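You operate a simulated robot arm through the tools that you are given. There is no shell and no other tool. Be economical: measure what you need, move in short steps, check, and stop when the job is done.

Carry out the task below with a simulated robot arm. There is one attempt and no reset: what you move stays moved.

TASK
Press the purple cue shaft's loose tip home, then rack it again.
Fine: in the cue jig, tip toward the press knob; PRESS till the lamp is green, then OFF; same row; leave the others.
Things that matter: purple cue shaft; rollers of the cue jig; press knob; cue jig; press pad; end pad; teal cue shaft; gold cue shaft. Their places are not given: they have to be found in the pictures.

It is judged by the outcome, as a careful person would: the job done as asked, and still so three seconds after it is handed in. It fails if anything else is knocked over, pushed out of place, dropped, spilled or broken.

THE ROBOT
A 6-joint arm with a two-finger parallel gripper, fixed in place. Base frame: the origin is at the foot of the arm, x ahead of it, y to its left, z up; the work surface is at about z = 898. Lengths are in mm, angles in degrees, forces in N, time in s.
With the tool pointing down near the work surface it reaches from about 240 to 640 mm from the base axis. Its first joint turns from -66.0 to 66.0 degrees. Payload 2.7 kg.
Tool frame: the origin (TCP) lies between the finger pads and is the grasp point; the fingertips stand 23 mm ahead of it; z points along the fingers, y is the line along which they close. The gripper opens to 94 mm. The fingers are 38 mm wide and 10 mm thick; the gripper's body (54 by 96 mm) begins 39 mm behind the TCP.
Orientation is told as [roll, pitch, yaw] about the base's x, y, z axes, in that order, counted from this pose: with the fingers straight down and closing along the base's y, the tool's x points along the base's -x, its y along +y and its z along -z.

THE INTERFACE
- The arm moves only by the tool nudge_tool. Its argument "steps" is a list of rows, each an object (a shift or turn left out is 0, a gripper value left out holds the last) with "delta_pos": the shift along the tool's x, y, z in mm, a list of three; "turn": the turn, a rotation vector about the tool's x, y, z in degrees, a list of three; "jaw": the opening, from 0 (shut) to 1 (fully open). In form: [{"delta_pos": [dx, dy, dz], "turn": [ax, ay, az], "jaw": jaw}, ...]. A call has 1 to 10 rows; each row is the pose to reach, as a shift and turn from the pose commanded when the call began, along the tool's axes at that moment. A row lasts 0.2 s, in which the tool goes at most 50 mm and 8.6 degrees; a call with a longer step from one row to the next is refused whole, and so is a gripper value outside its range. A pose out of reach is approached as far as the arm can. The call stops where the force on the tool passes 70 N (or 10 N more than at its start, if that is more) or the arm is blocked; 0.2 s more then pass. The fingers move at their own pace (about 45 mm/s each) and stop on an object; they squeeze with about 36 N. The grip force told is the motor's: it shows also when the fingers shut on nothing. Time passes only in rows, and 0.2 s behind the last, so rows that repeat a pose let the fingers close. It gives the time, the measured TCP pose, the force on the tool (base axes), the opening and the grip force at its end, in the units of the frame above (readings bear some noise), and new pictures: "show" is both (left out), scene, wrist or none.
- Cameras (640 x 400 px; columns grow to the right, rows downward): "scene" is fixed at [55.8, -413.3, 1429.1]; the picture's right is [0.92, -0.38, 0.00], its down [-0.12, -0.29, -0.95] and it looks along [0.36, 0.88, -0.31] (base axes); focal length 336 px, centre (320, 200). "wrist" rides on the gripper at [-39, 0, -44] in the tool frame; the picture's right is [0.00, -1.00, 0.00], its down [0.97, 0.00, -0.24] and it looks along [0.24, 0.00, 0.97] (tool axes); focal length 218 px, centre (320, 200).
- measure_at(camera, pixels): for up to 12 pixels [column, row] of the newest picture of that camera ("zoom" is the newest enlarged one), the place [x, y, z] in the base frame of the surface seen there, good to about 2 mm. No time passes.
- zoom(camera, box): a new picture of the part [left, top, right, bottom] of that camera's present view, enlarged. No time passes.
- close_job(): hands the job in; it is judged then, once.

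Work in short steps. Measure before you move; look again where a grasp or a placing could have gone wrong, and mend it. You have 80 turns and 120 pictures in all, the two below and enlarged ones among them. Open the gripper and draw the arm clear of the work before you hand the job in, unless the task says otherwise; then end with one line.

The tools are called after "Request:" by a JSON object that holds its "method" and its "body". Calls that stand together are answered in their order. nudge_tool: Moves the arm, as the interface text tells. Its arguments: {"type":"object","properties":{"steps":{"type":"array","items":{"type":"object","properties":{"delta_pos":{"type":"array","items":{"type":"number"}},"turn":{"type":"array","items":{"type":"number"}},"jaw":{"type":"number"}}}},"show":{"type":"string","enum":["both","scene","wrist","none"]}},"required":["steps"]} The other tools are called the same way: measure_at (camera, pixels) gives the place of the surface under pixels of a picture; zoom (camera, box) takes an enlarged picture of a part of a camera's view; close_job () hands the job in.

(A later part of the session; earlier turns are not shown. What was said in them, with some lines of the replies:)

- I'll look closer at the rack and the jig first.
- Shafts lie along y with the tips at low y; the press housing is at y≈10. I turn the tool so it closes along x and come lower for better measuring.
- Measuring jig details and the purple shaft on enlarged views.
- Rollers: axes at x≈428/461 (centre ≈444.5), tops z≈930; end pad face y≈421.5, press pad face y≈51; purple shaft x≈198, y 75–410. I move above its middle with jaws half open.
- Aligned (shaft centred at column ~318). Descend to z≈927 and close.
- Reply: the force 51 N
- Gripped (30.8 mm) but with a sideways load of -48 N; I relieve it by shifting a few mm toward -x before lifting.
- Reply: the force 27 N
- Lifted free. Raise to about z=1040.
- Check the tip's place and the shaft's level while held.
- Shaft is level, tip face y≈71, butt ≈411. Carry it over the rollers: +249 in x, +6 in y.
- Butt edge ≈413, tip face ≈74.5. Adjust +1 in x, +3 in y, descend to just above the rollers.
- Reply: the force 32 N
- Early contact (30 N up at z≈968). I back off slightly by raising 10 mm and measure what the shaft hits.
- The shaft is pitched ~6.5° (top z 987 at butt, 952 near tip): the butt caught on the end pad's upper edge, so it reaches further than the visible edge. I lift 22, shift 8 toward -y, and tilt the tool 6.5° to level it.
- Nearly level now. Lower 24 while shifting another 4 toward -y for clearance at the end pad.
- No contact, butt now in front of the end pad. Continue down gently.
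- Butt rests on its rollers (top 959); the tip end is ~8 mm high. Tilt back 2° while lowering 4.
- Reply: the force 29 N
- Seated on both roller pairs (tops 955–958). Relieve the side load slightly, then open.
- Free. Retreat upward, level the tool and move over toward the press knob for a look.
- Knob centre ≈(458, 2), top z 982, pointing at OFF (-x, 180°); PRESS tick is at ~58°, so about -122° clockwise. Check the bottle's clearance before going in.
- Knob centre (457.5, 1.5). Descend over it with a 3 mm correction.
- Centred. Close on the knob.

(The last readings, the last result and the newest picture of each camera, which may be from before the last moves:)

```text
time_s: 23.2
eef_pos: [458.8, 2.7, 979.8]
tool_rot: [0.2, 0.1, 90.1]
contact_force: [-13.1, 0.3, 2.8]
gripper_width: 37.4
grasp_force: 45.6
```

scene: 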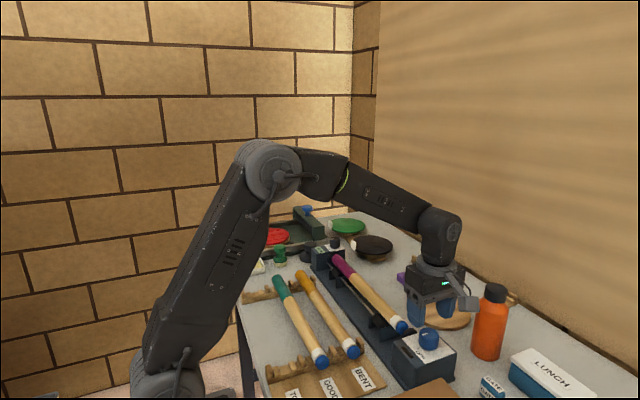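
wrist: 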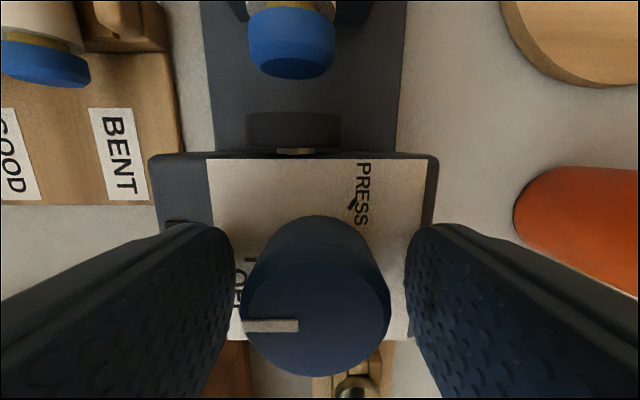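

Gripped at 37 mm. Turn clockwise 80° in the first call, watching the lamp.

Request:
{"method": "nudge_tool", "body": {"steps": [{"turn": [0, 0, 8]}, {"turn": [0, 0, 16]}, {"turn": [0, 0, 24]}, {"turn": [0, 0, 32]}, {"turn": [0, 0, 40]}, {"turn": [0, 0, 48]}, {"turn": [0, 0, 56]}, {"turn": [0, 0, 64]}, {"turn": [0, 0, 72]}, {"turn": [0, 0, 80]}]}}

```text
time_s: 25.4
eef_pos: [459.8, 1.6, 981.3]
tool_rot: [-0.1, -0.1, 9.9]
contact_force: [18.4, -3.6, -21.3]
gripper_width: 37.6
grasp_force: 44.7
```

scene: 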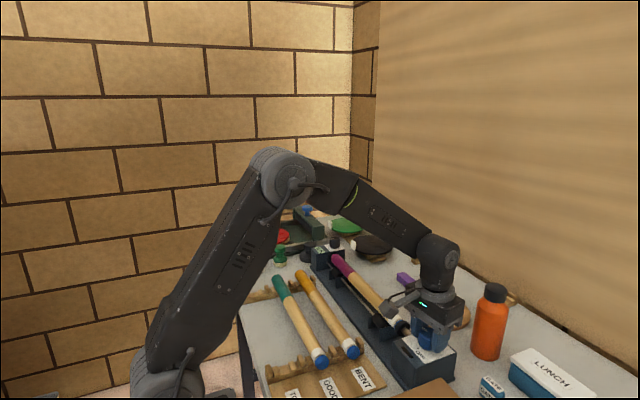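
wrist: 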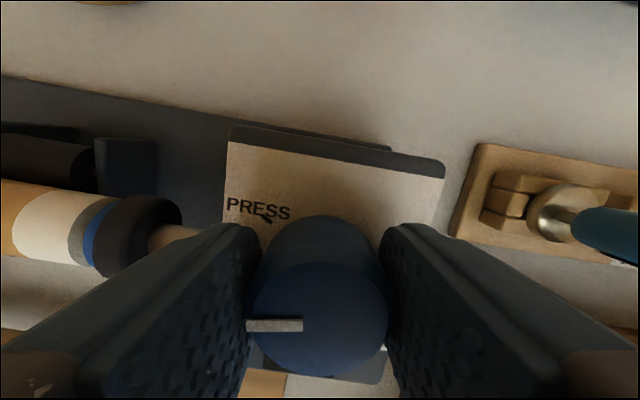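

Request:
{"method": "zoom", "body": {"camera": "scene", "box": [370, 290, 470, 390]}}

```text
4.00 times, centred on (420, 340) of scene
```

zoom: 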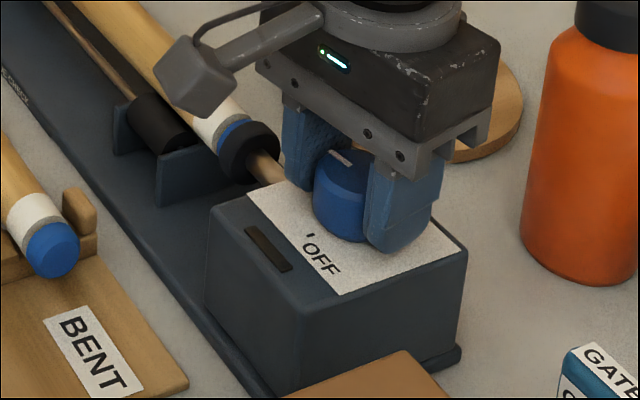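

Lamp still dark, pad has reached the tip. Continue toward the PRESS mark.

Request:
{"method": "nudge_tool", "body": {"steps": [{"turn": [0, 0, 8]}, {"turn": [0, 0, 16]}, {"turn": [0, 0, 24]}, {"turn": [0, 0, 32]}, {"turn": [0, 0, 32]}]}}

Request:
{"method": "zoom", "body": {"camera": "scene", "box": [370, 290, 470, 390]}}

```text
time_s: 26.6
eef_pos: [458.4, 1.4, 980.2]
tool_rot: [0.1, -0.3, -22.1]
contact_force: [21.3, -13.6, -23.0]
gripper_width: 37.5
grasp_force: 44.8
```

scene: 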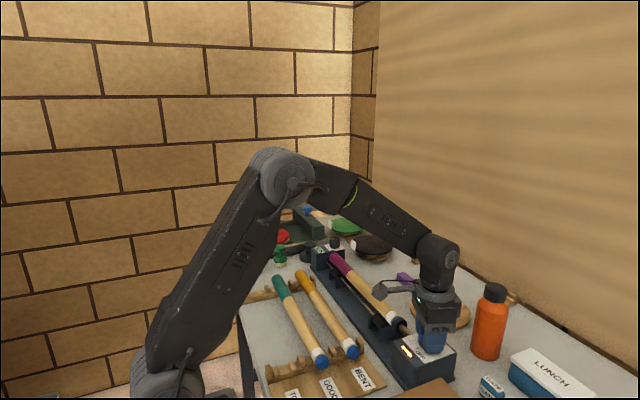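
wrist: 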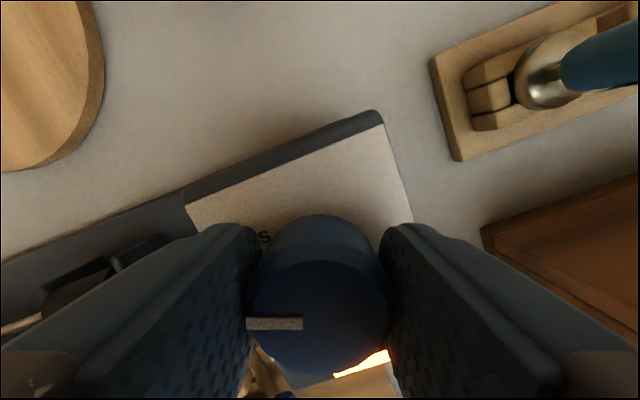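

```text
4.00 times, centred on (420, 340) of scene
```

zoom: 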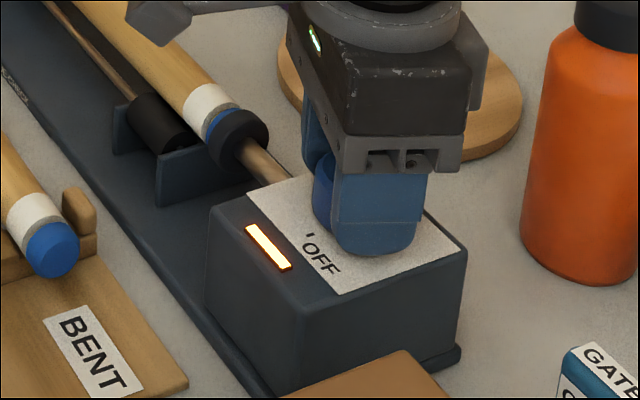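

Lamp is amber: pressing is under way. Hold the knob and wait.

Request:
{"method": "nudge_tool", "body": {"steps": [{}, {}, {}, {}, {}], "show": "none"}}

Request:
{"method": "zoom", "body": {"camera": "scene", "box": [370, 290, 470, 390]}}

```text
time_s: 27.8
eef_pos: [458.7, 0.8, 981.1]
tool_rot: [0.0, -0.3, -21.9]
contact_force: [21.8, -17.9, -19.0]
gripper_width: 37.6
grasp_force: 45.5
```

```text
4.00 times, centred on (420, 340) of scene
```

zoom: 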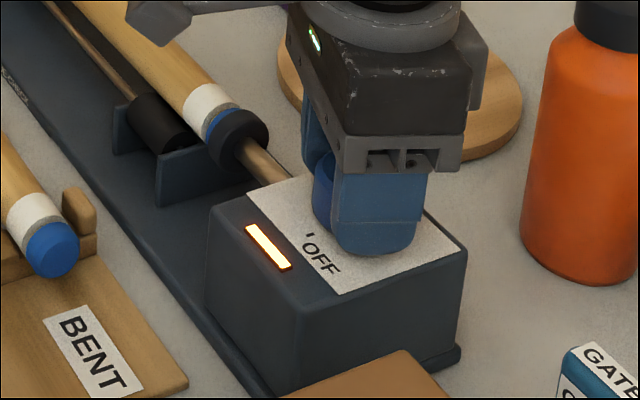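

Still amber; turn the remaining ~8° to the PRESS mark.

Request:
{"method": "nudge_tool", "body": {"steps": [{"turn": [0, 0, 4]}, {"turn": [0, 0, 8]}, {"turn": [0, 0, 8]}, {"turn": [0, 0, 8]}], "show": "none"}}

Request:
{"method": "zoom", "body": {"camera": "scene", "box": [370, 290, 470, 390]}}

```text
time_s: 28.8
eef_pos: [458.2, 0.8, 981.4]
tool_rot: [0.0, -0.4, -29.9]
contact_force: [21.3, -19.1, -16.9]
gripper_width: 37.8
grasp_force: 45.3
```

```text
4.00 times, centred on (420, 340) of scene
```

zoom: 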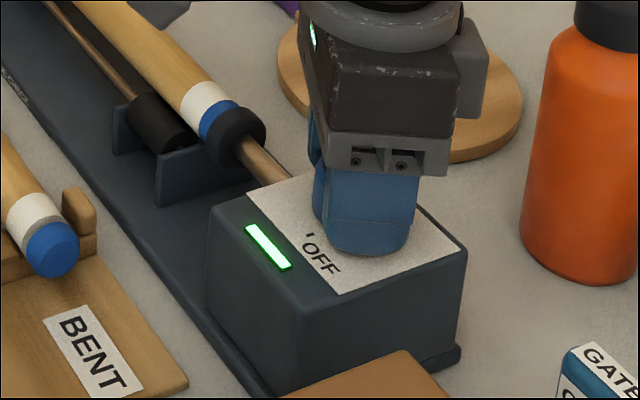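

Green, and the neck at the tip has closed. Turn back 120° to OFF.

Request:
{"method": "nudge_tool", "body": {"steps": [{"turn": [0, 0, -8]}, {"turn": [0, 0, -16]}, {"turn": [0, 0, -24]}, {"turn": [0, 0, -32]}, {"turn": [0, 0, -40]}, {"turn": [0, 0, -48]}, {"turn": [0, 0, -56]}, {"turn": [0, 0, -64]}, {"turn": [0, 0, -72]}, {"turn": [0, 0, -80]}], "show": "none"}}

Request:
{"method": "nudge_tool", "body": {"steps": [{"turn": [0, 0, -8]}, {"turn": [0, 0, -16]}, {"turn": [0, 0, -24]}, {"turn": [0, 0, -32]}, {"turn": [0, 0, -40]}, {"turn": [0, 0, -40]}]}}

Request:
{"method": "zoom", "body": {"camera": "scene", "box": [370, 290, 470, 390]}}

```text
time_s: 31.0
eef_pos: [458.3, 2.8, 980.7]
tool_rot: [-0.2, -0.2, 50.3]
contact_force: [19.6, -18.2, -19.2]
gripper_width: 37.6
grasp_force: 45.1
```

```text
time_s: 32.4
eef_pos: [458.2, 2.8, 979.9]
tool_rot: [0.0, 0.0, 90.2]
contact_force: [13.0, -14.5, -8.2]
gripper_width: 37.8
grasp_force: 45.2
```

scene: 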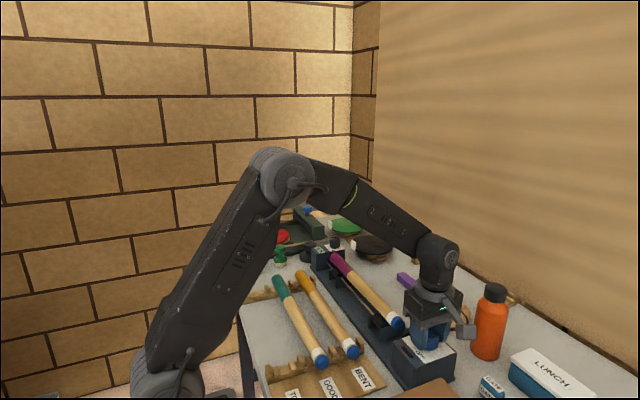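
wrist: 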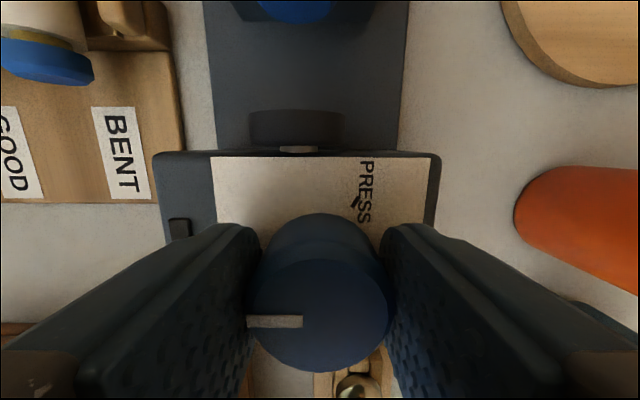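

```text
4.00 times, centred on (420, 340) of scene
```

zoom: 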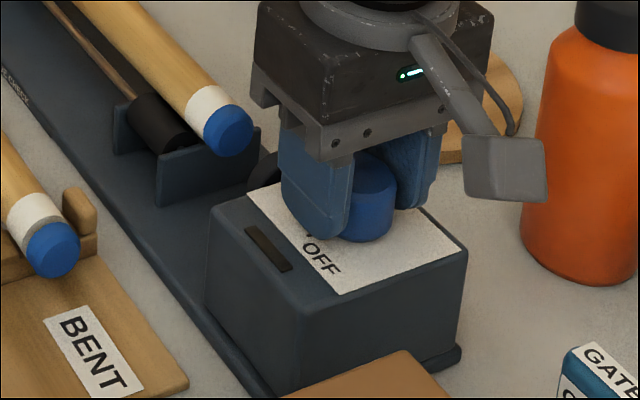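

Tip is home, pad retracted, lamp off. Release the knob and retreat up.

Request:
{"method": "nudge_tool", "body": {"steps": [{"jaw": 0.55}, {"jaw": 0.6}, {"delta_pos": [0, 0, -25], "jaw": 0.5}, {"delta_pos": [0, 0, -70]}, {"delta_pos": [0, 0, -110]}, {"delta_pos": [-40, 0, -135]}, {"delta_pos": [-69, 10.5, -136]}, {"delta_pos": [-69, 10.5, -136]}]}}

Request:
{"method": "zoom", "body": {"camera": "wrist", "box": [260, 150, 390, 300]}}

Request:
{"method": "zoom", "body": {"camera": "scene", "box": [300, 220, 460, 340]}}

```text
time_s: 34.2
eef_pos: [445.4, 68.9, 1117.4]
tool_rot: [0.0, -0.1, 90.1]
contact_force: [0.5, -0.9, 0.8]
gripper_width: 47.0
grasp_force: 0.1
```

scene: 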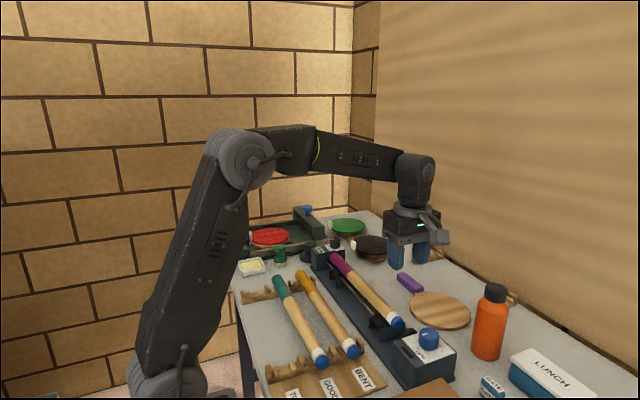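
wrist: 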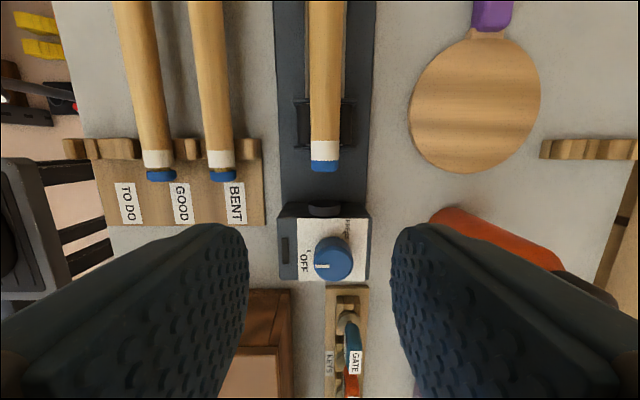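

```text
2.67 times, centred on (325, 225) of wrist
```

zoom: 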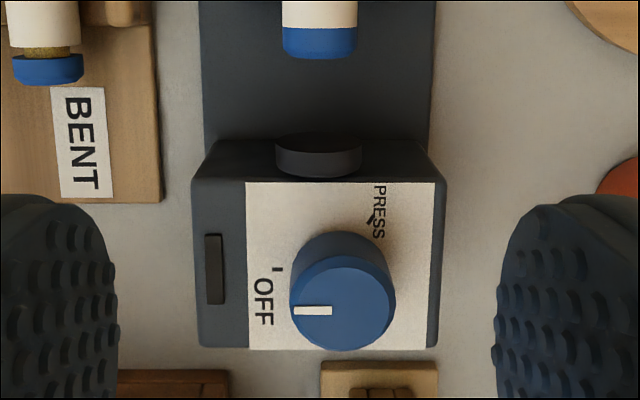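

```text
3.33 times, centred on (380, 280) of scene
```

zoom: 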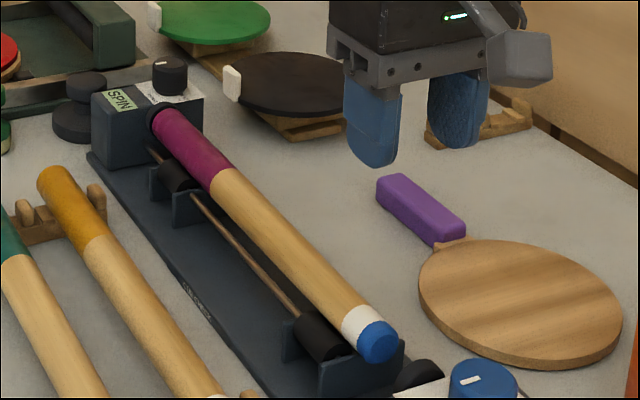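

Knob reads OFF and the tip is seated. Measure the shaft's present place for the pick-up (purple/wood seam was at y≈297.5 in the rack).

Request:
{"method": "measure_at", "body": {"camera": "zoom", "pixels": [[170, 112], [195, 145], [222, 168], [235, 182], [300, 255], [350, 308], [375, 335], [155, 120], [210, 182]]}}

Request:
{"method": "measure_at", "body": {"camera": "wrist", "pixels": [[326, 20], [312, 20], [339, 20], [325, 80], [325, 120], [325, 150], [324, 168]]}}

```text
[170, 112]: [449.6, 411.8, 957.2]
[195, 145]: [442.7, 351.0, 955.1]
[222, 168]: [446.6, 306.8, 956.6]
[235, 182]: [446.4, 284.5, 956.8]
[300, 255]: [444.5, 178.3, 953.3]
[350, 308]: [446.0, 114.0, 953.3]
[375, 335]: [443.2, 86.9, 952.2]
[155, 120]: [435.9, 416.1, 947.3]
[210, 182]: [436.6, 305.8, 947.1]
```

```text
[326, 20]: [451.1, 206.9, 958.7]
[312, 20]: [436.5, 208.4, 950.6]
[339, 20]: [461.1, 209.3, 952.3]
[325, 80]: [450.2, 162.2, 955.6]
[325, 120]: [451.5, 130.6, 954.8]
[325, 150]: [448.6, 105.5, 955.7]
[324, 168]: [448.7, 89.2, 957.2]
```

Shaft axis x≈449, seam now at y≈305 (moved +7.5). Move above grip point (449, 252).

Request:
{"method": "nudge_tool", "body": {"steps": [{"delta_pos": [-45, -3, 0]}, {"delta_pos": [-90, -3, 0]}, {"delta_pos": [-135, -3, 10]}, {"delta_pos": [-170, -3, 40]}, {"delta_pos": [-183, -3, 80]}, {"delta_pos": [-183, -3, 117]}, {"delta_pos": [-183, -3, 117]}], "show": "wrist"}}

Request:
{"method": "measure_at", "body": {"camera": "wrist", "pixels": [[320, 30], [320, 110], [320, 130], [320, 150], [320, 200], [320, 300], [320, 380]]}}

```text
time_s: 35.8
eef_pos: [447.2, 256.6, 998.3]
tool_rot: [0.1, 0.0, 90.0]
contact_force: [-0.3, 0.1, 0.3]
gripper_width: 47.2
grasp_force: 0.1
```

wrist: 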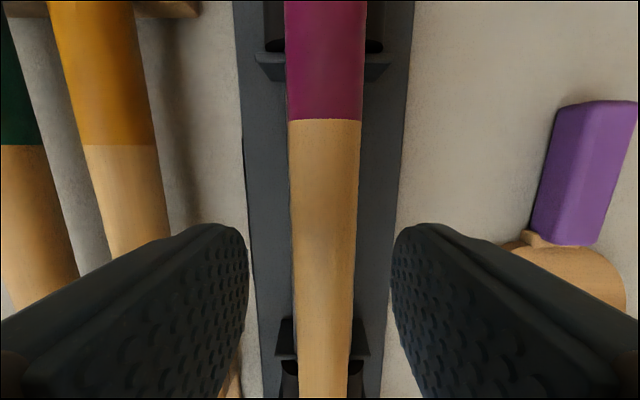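

```text
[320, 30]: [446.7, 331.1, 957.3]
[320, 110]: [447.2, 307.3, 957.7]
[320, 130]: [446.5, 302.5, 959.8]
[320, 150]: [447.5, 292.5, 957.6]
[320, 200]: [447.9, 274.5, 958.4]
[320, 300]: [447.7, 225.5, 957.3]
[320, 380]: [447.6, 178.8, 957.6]
```

Request:
{"method": "nudge_tool", "body": {"steps": [{"delta_pos": [2, -1.5, 20]}, {"delta_pos": [2, -1.5, 36]}, {"delta_pos": [2, -1.5, 43]}, {"delta_pos": [2, -1.5, 43]}], "show": "wrist"}}

```text
time_s: 36.8
eef_pos: [450.5, 253.6, 956.7]
tool_rot: [0.0, 0.0, 90.1]
contact_force: [-0.5, 0.1, -0.3]
gripper_width: 47.0
grasp_force: 0.0
```

wrist: 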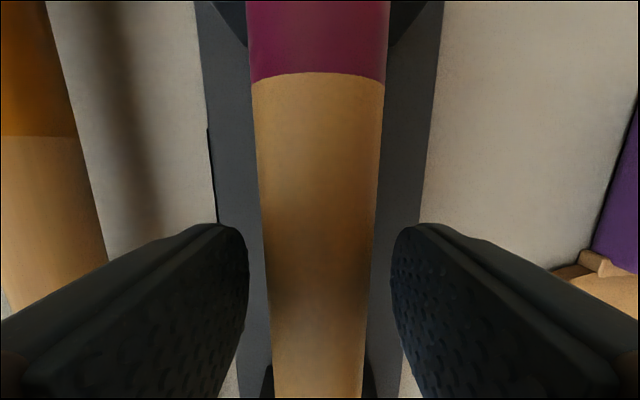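

Centred (column ~319). Close.

Request:
{"method": "nudge_tool", "body": {"steps": [{"jaw": 0.3}, {"jaw": 0.15}, {"jaw": 0.15}, {"jaw": 0.15}], "show": "none"}}

```text
time_s: 37.8
eef_pos: [448.9, 252.7, 956.4]
tool_rot: [0.2, 0.1, 90.1]
contact_force: [-5.3, -0.5, 1.0]
gripper_width: 31.0
grasp_force: 36.1
```

Good grip. Slide slightly off the end pad and lift to z≈1040.

Request:
{"method": "nudge_tool", "body": {"steps": [{"delta_pos": [3, 0, -1]}, {"delta_pos": [5, 0, -5]}, {"delta_pos": [6, 0, -20]}, {"delta_pos": [6, 0, -40]}, {"delta_pos": [6, 0, -62]}, {"delta_pos": [6, 0, -80]}, {"delta_pos": [6, 0, -86]}, {"delta_pos": [6, 0, -86]}]}}

Request:
{"method": "zoom", "body": {"camera": "scene", "box": [300, 210, 460, 310]}}

```text
time_s: 39.6
eef_pos: [450.2, 244.4, 1044.9]
tool_rot: [0.0, 0.1, 90.0]
contact_force: [-0.1, -0.3, -1.7]
gripper_width: 31.5
grasp_force: 36.4
```

scene: 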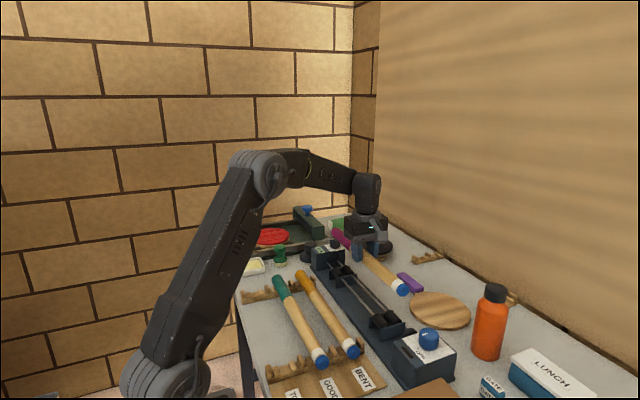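
wrist: 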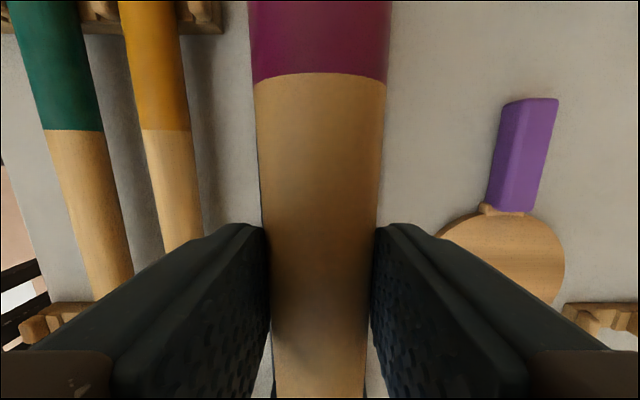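

```text
4.00 times, centred on (380, 260) of scene
```

zoom: 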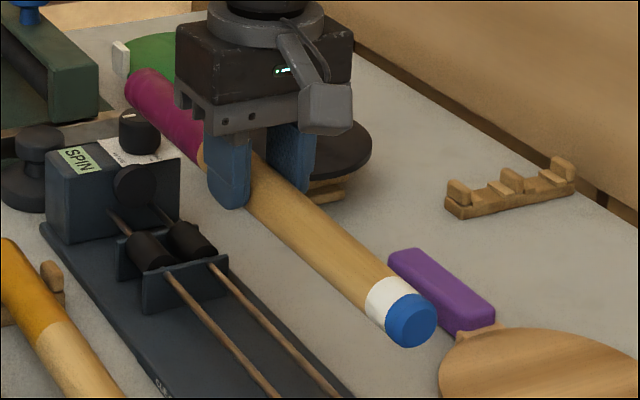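

Request:
{"method": "measure_at", "body": {"camera": "zoom", "pixels": [[405, 320], [395, 310], [380, 285], [340, 245], [165, 82], [140, 72], [133, 78]]}}

Request:
{"method": "measure_at", "body": {"camera": "wrist", "pixels": [[320, 20], [320, 68], [320, 78], [320, 140], [320, 300], [320, 380]]}}

```text
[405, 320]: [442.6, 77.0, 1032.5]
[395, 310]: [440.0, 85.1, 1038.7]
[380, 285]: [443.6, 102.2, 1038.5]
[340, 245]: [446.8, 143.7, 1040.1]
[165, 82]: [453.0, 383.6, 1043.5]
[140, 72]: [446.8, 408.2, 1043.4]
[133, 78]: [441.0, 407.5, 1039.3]
```

```text
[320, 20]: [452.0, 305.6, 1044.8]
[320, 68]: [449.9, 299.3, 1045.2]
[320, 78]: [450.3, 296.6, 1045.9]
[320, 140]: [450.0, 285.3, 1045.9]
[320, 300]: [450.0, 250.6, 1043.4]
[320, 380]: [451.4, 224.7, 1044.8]
```

Same attitude and seam position as when first lifted. Carry back: -255 in x, -2 in y.

Request:
{"method": "nudge_tool", "body": {"steps": [{"delta_pos": [0, 20, 0]}, {"delta_pos": [1, 55, 0]}, {"delta_pos": [2, 95, 0]}, {"delta_pos": [2, 135, 0]}, {"delta_pos": [2, 175, 0]}, {"delta_pos": [2, 212, 0]}, {"delta_pos": [2, 240, 0]}, {"delta_pos": [2, 255, 0]}, {"delta_pos": [2, 255, 0]}]}}

Request:
{"method": "zoom", "body": {"camera": "scene", "box": [220, 240, 400, 400]}}

Request:
{"method": "measure_at", "body": {"camera": "wrist", "pixels": [[320, 20], [320, 68], [320, 78], [320, 140], [320, 300], [320, 380]]}}

```text
time_s: 41.6
eef_pos: [194.8, 242.0, 1043.4]
tool_rot: [0.0, 0.1, 90.1]
contact_force: [0.7, 0.4, -1.1]
gripper_width: 31.0
grasp_force: 35.4
```

scene: 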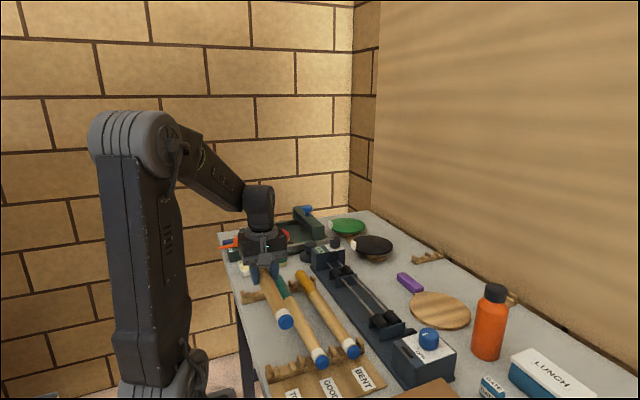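
wrist: 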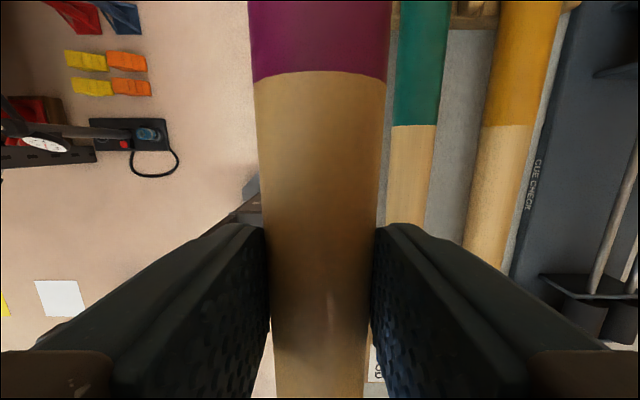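

```text
2.50 times, centred on (310, 320) of scene
```

zoom: 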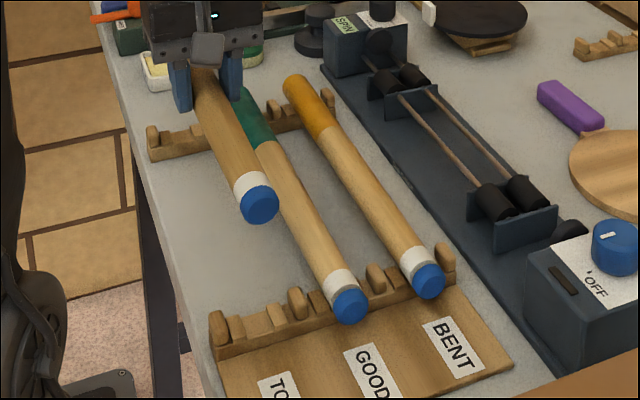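

```text
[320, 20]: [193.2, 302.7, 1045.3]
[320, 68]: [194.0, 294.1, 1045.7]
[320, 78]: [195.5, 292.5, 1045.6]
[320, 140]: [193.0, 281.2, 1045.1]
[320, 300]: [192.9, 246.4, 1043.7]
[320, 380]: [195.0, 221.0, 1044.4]
```

Measure the empty slot features to aim accurately.

Request:
{"method": "measure_at", "body": {"camera": "zoom", "pixels": [[222, 318], [240, 325], [275, 312], [298, 295], [258, 325], [250, 328], [268, 320], [165, 148], [153, 130], [182, 145], [375, 270], [320, 298]]}}

Request:
{"method": "zoom", "body": {"camera": "scene", "box": [255, 340, 335, 390]}}

```text
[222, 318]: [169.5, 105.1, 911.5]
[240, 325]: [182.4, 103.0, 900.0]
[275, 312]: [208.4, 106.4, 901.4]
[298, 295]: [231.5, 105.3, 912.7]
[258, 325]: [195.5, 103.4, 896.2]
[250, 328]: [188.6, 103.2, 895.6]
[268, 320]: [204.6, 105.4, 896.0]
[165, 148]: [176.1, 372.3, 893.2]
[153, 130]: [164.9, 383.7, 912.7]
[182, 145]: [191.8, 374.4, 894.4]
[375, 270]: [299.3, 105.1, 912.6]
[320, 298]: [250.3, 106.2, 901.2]
```

```text
8.00 times, centred on (295, 365) of scene
```

zoom: 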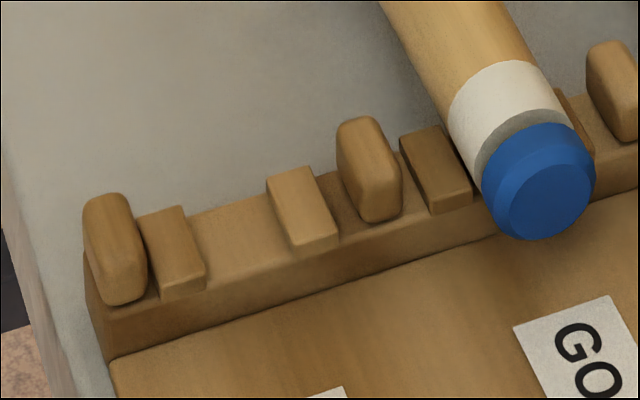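

Request:
{"method": "measure_at", "body": {"camera": "zoom", "pixels": [[163, 213], [180, 270], [195, 250], [187, 210], [270, 180], [293, 170], [310, 215], [290, 225], [330, 215], [240, 230]]}}

```text
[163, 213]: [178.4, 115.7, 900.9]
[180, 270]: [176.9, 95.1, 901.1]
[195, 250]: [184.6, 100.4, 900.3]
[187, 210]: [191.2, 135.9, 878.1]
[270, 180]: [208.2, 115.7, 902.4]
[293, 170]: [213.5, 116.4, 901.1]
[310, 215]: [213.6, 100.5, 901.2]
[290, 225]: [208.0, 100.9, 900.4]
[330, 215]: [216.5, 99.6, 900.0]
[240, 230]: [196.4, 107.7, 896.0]
```

Slot centre x≈196.4 (wedges 174–186 / 206–218); shaft at ≈194. Shift +2 in x, +1.5 in y, and lower to ~14 mm above rest.

Request:
{"method": "nudge_tool", "body": {"steps": [{"delta_pos": [-1.5, -2, 10]}, {"delta_pos": [-1.5, -2, 35]}, {"delta_pos": [-1.5, -2, 60]}, {"delta_pos": [-1.5, -2, 85]}, {"delta_pos": [-1.5, -2, 98]}, {"delta_pos": [-1.5, -2, 101]}, {"delta_pos": [-1.5, -2, 101]}]}}

Request:
{"method": "zoom", "body": {"camera": "scene", "box": [230, 270, 350, 390]}}

```text
time_s: 43.2
eef_pos: [196.8, 245.3, 942.6]
tool_rot: [0.0, 0.0, 90.0]
contact_force: [-0.4, -0.3, -2.5]
gripper_width: 31.1
grasp_force: 35.9
```

scene: 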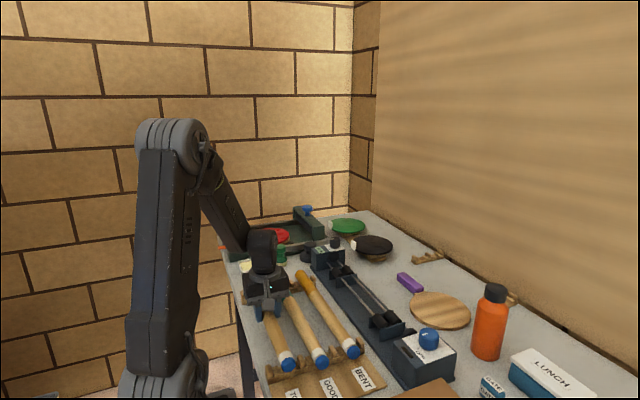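
wrist: 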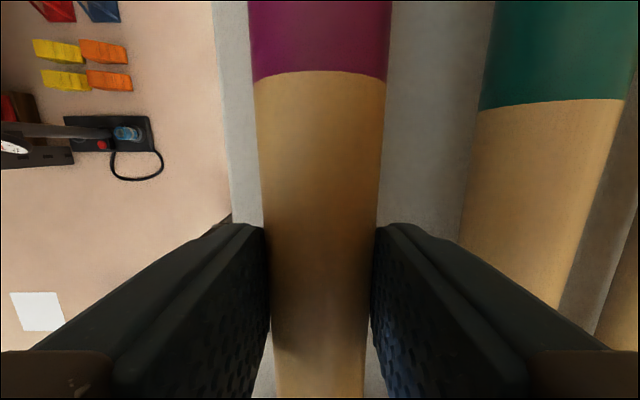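

```text
3.33 times, centred on (290, 330) of scene
```

zoom: 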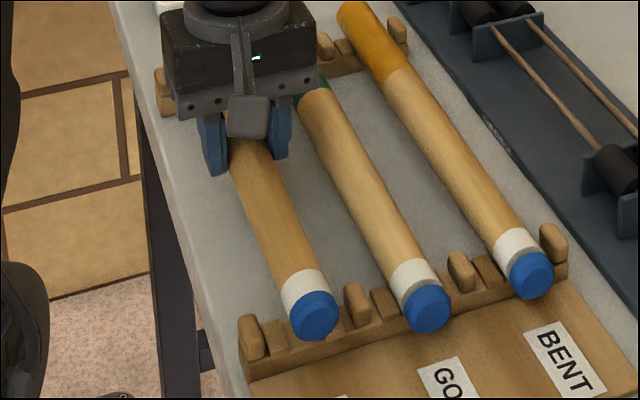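

Lined up over the slot. Lower the last stretch slowly.

Request:
{"method": "nudge_tool", "body": {"steps": [{"delta_pos": [0, 0, 4]}, {"delta_pos": [0, 0, 8]}, {"delta_pos": [0, 0, 11]}, {"delta_pos": [0, 0, 13]}, {"delta_pos": [0, 0, 13]}], "show": "scene"}}

Request:
{"method": "zoom", "body": {"camera": "scene", "box": [230, 270, 350, 390]}}

```text
time_s: 44.4
eef_pos: [195.6, 246.2, 929.0]
tool_rot: [0.1, 0.1, 90.1]
contact_force: [-20.1, -0.3, 9.1]
gripper_width: 31.2
grasp_force: 36.8
```

scene: 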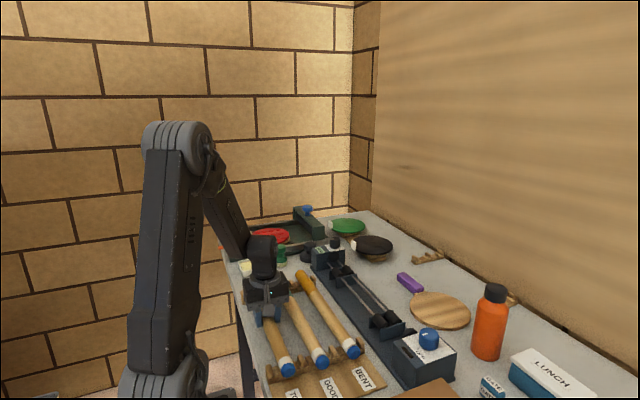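

```text
3.33 times, centred on (290, 330) of scene
```

zoom: 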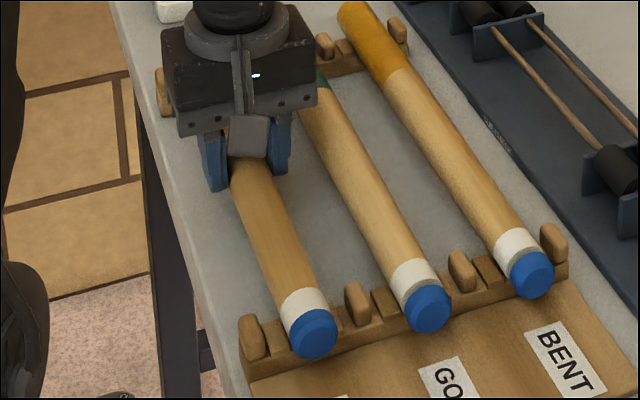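

Contact with a -20 N side load; ease 2 mm toward -x and 1 lower, then check.

Request:
{"method": "nudge_tool", "body": {"steps": [{"delta_pos": [0, 2, 0]}, {"delta_pos": [0, 2, 1.5]}, {"delta_pos": [0, 2, 1.5]}], "show": "wrist"}}

Request:
{"method": "measure_at", "body": {"camera": "wrist", "pixels": [[320, 20], [320, 68], [320, 140], [320, 300], [320, 380]]}}

Request:
{"method": "measure_at", "body": {"camera": "scene", "pixels": [[285, 361], [281, 349], [277, 338], [283, 371]]}}

```text
time_s: 45.2
eef_pos: [195.4, 245.3, 929.2]
tool_rot: [-0.1, -0.1, 90.2]
contact_force: [-7.2, -3.5, 20.3]
gripper_width: 30.9
grasp_force: 36.0
```

wrist: 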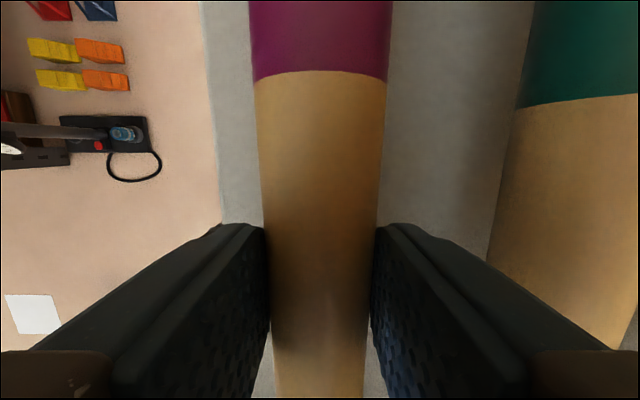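

```text
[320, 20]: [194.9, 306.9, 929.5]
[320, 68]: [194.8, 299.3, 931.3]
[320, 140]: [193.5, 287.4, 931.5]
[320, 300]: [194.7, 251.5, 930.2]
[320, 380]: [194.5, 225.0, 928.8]
```

```text
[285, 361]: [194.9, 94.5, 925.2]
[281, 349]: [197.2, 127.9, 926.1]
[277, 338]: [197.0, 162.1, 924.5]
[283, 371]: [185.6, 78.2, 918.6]
```

Heights match the original rest (930 / 926). Open and retreat.

Request:
{"method": "nudge_tool", "body": {"steps": [{"delta_pos": [0, 0.7, -1]}, {"delta_pos": [0, 0.7, -1], "jaw": 0.4}, {"delta_pos": [0, 0.7, -1], "jaw": 0.5}, {"delta_pos": [0, 0.7, -1], "jaw": 0.5}, {"delta_pos": [0, 0.7, -20], "jaw": 0.5}, {"delta_pos": [0, 0.7, -60], "jaw": 0.5}, {"delta_pos": [0, 0.7, -100]}, {"delta_pos": [0, 0.7, -150]}, {"delta_pos": [0, 0.7, -200]}, {"delta_pos": [0, 0.7, -230]}]}}

Request:
{"method": "zoom", "body": {"camera": "scene", "box": [230, 250, 390, 390]}}

```text
time_s: 47.4
eef_pos: [193.8, 246.1, 1154.8]
tool_rot: [0.0, 0.1, 90.1]
contact_force: [-0.3, 0.4, -0.3]
gripper_width: 47.1
grasp_force: 0.0
```

scene: 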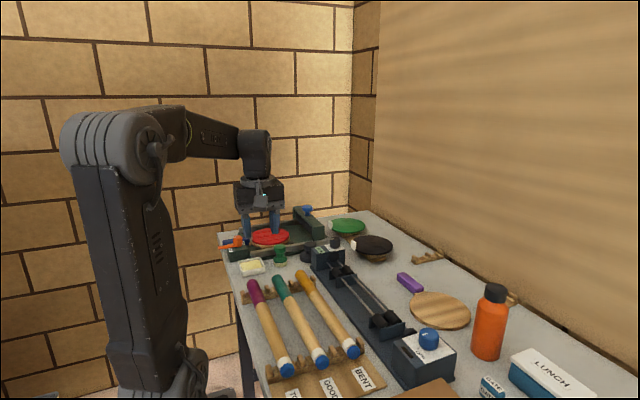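
wrist: 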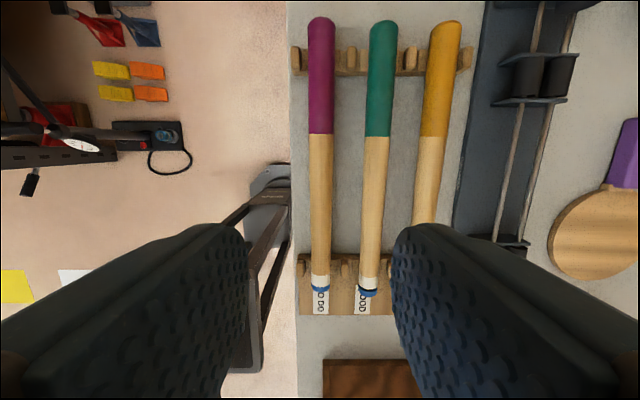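

```text
2.86 times, centred on (310, 320) of scene
```

zoom: 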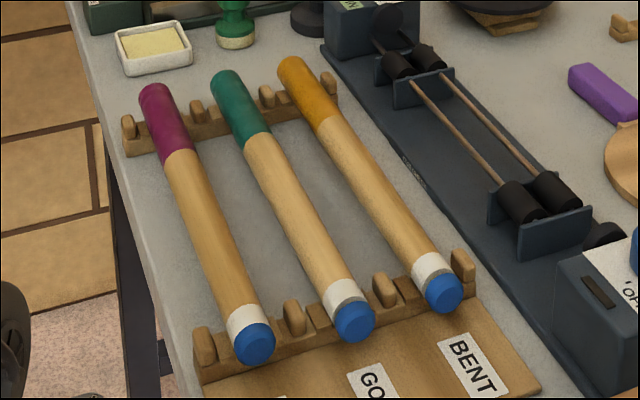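

The purple shaft is back in its own row with the tip home, the knob is on OFF, the other shafts are undisturbed and the arm is clear.

Request:
{"method": "close_job", "body": {}}

```text
The job is handed in.
```

The purple cue's tip is pressed home (the lamp went green, then I turned the knob to OFF), and the cue is back in its own row of the rack. The teal and gold cues were not touched. On the first try at lowering it into the jig, the cue's butt caught the top edge of the end pad. I lifted it, moved it clear and set it down again, and saw no damage.
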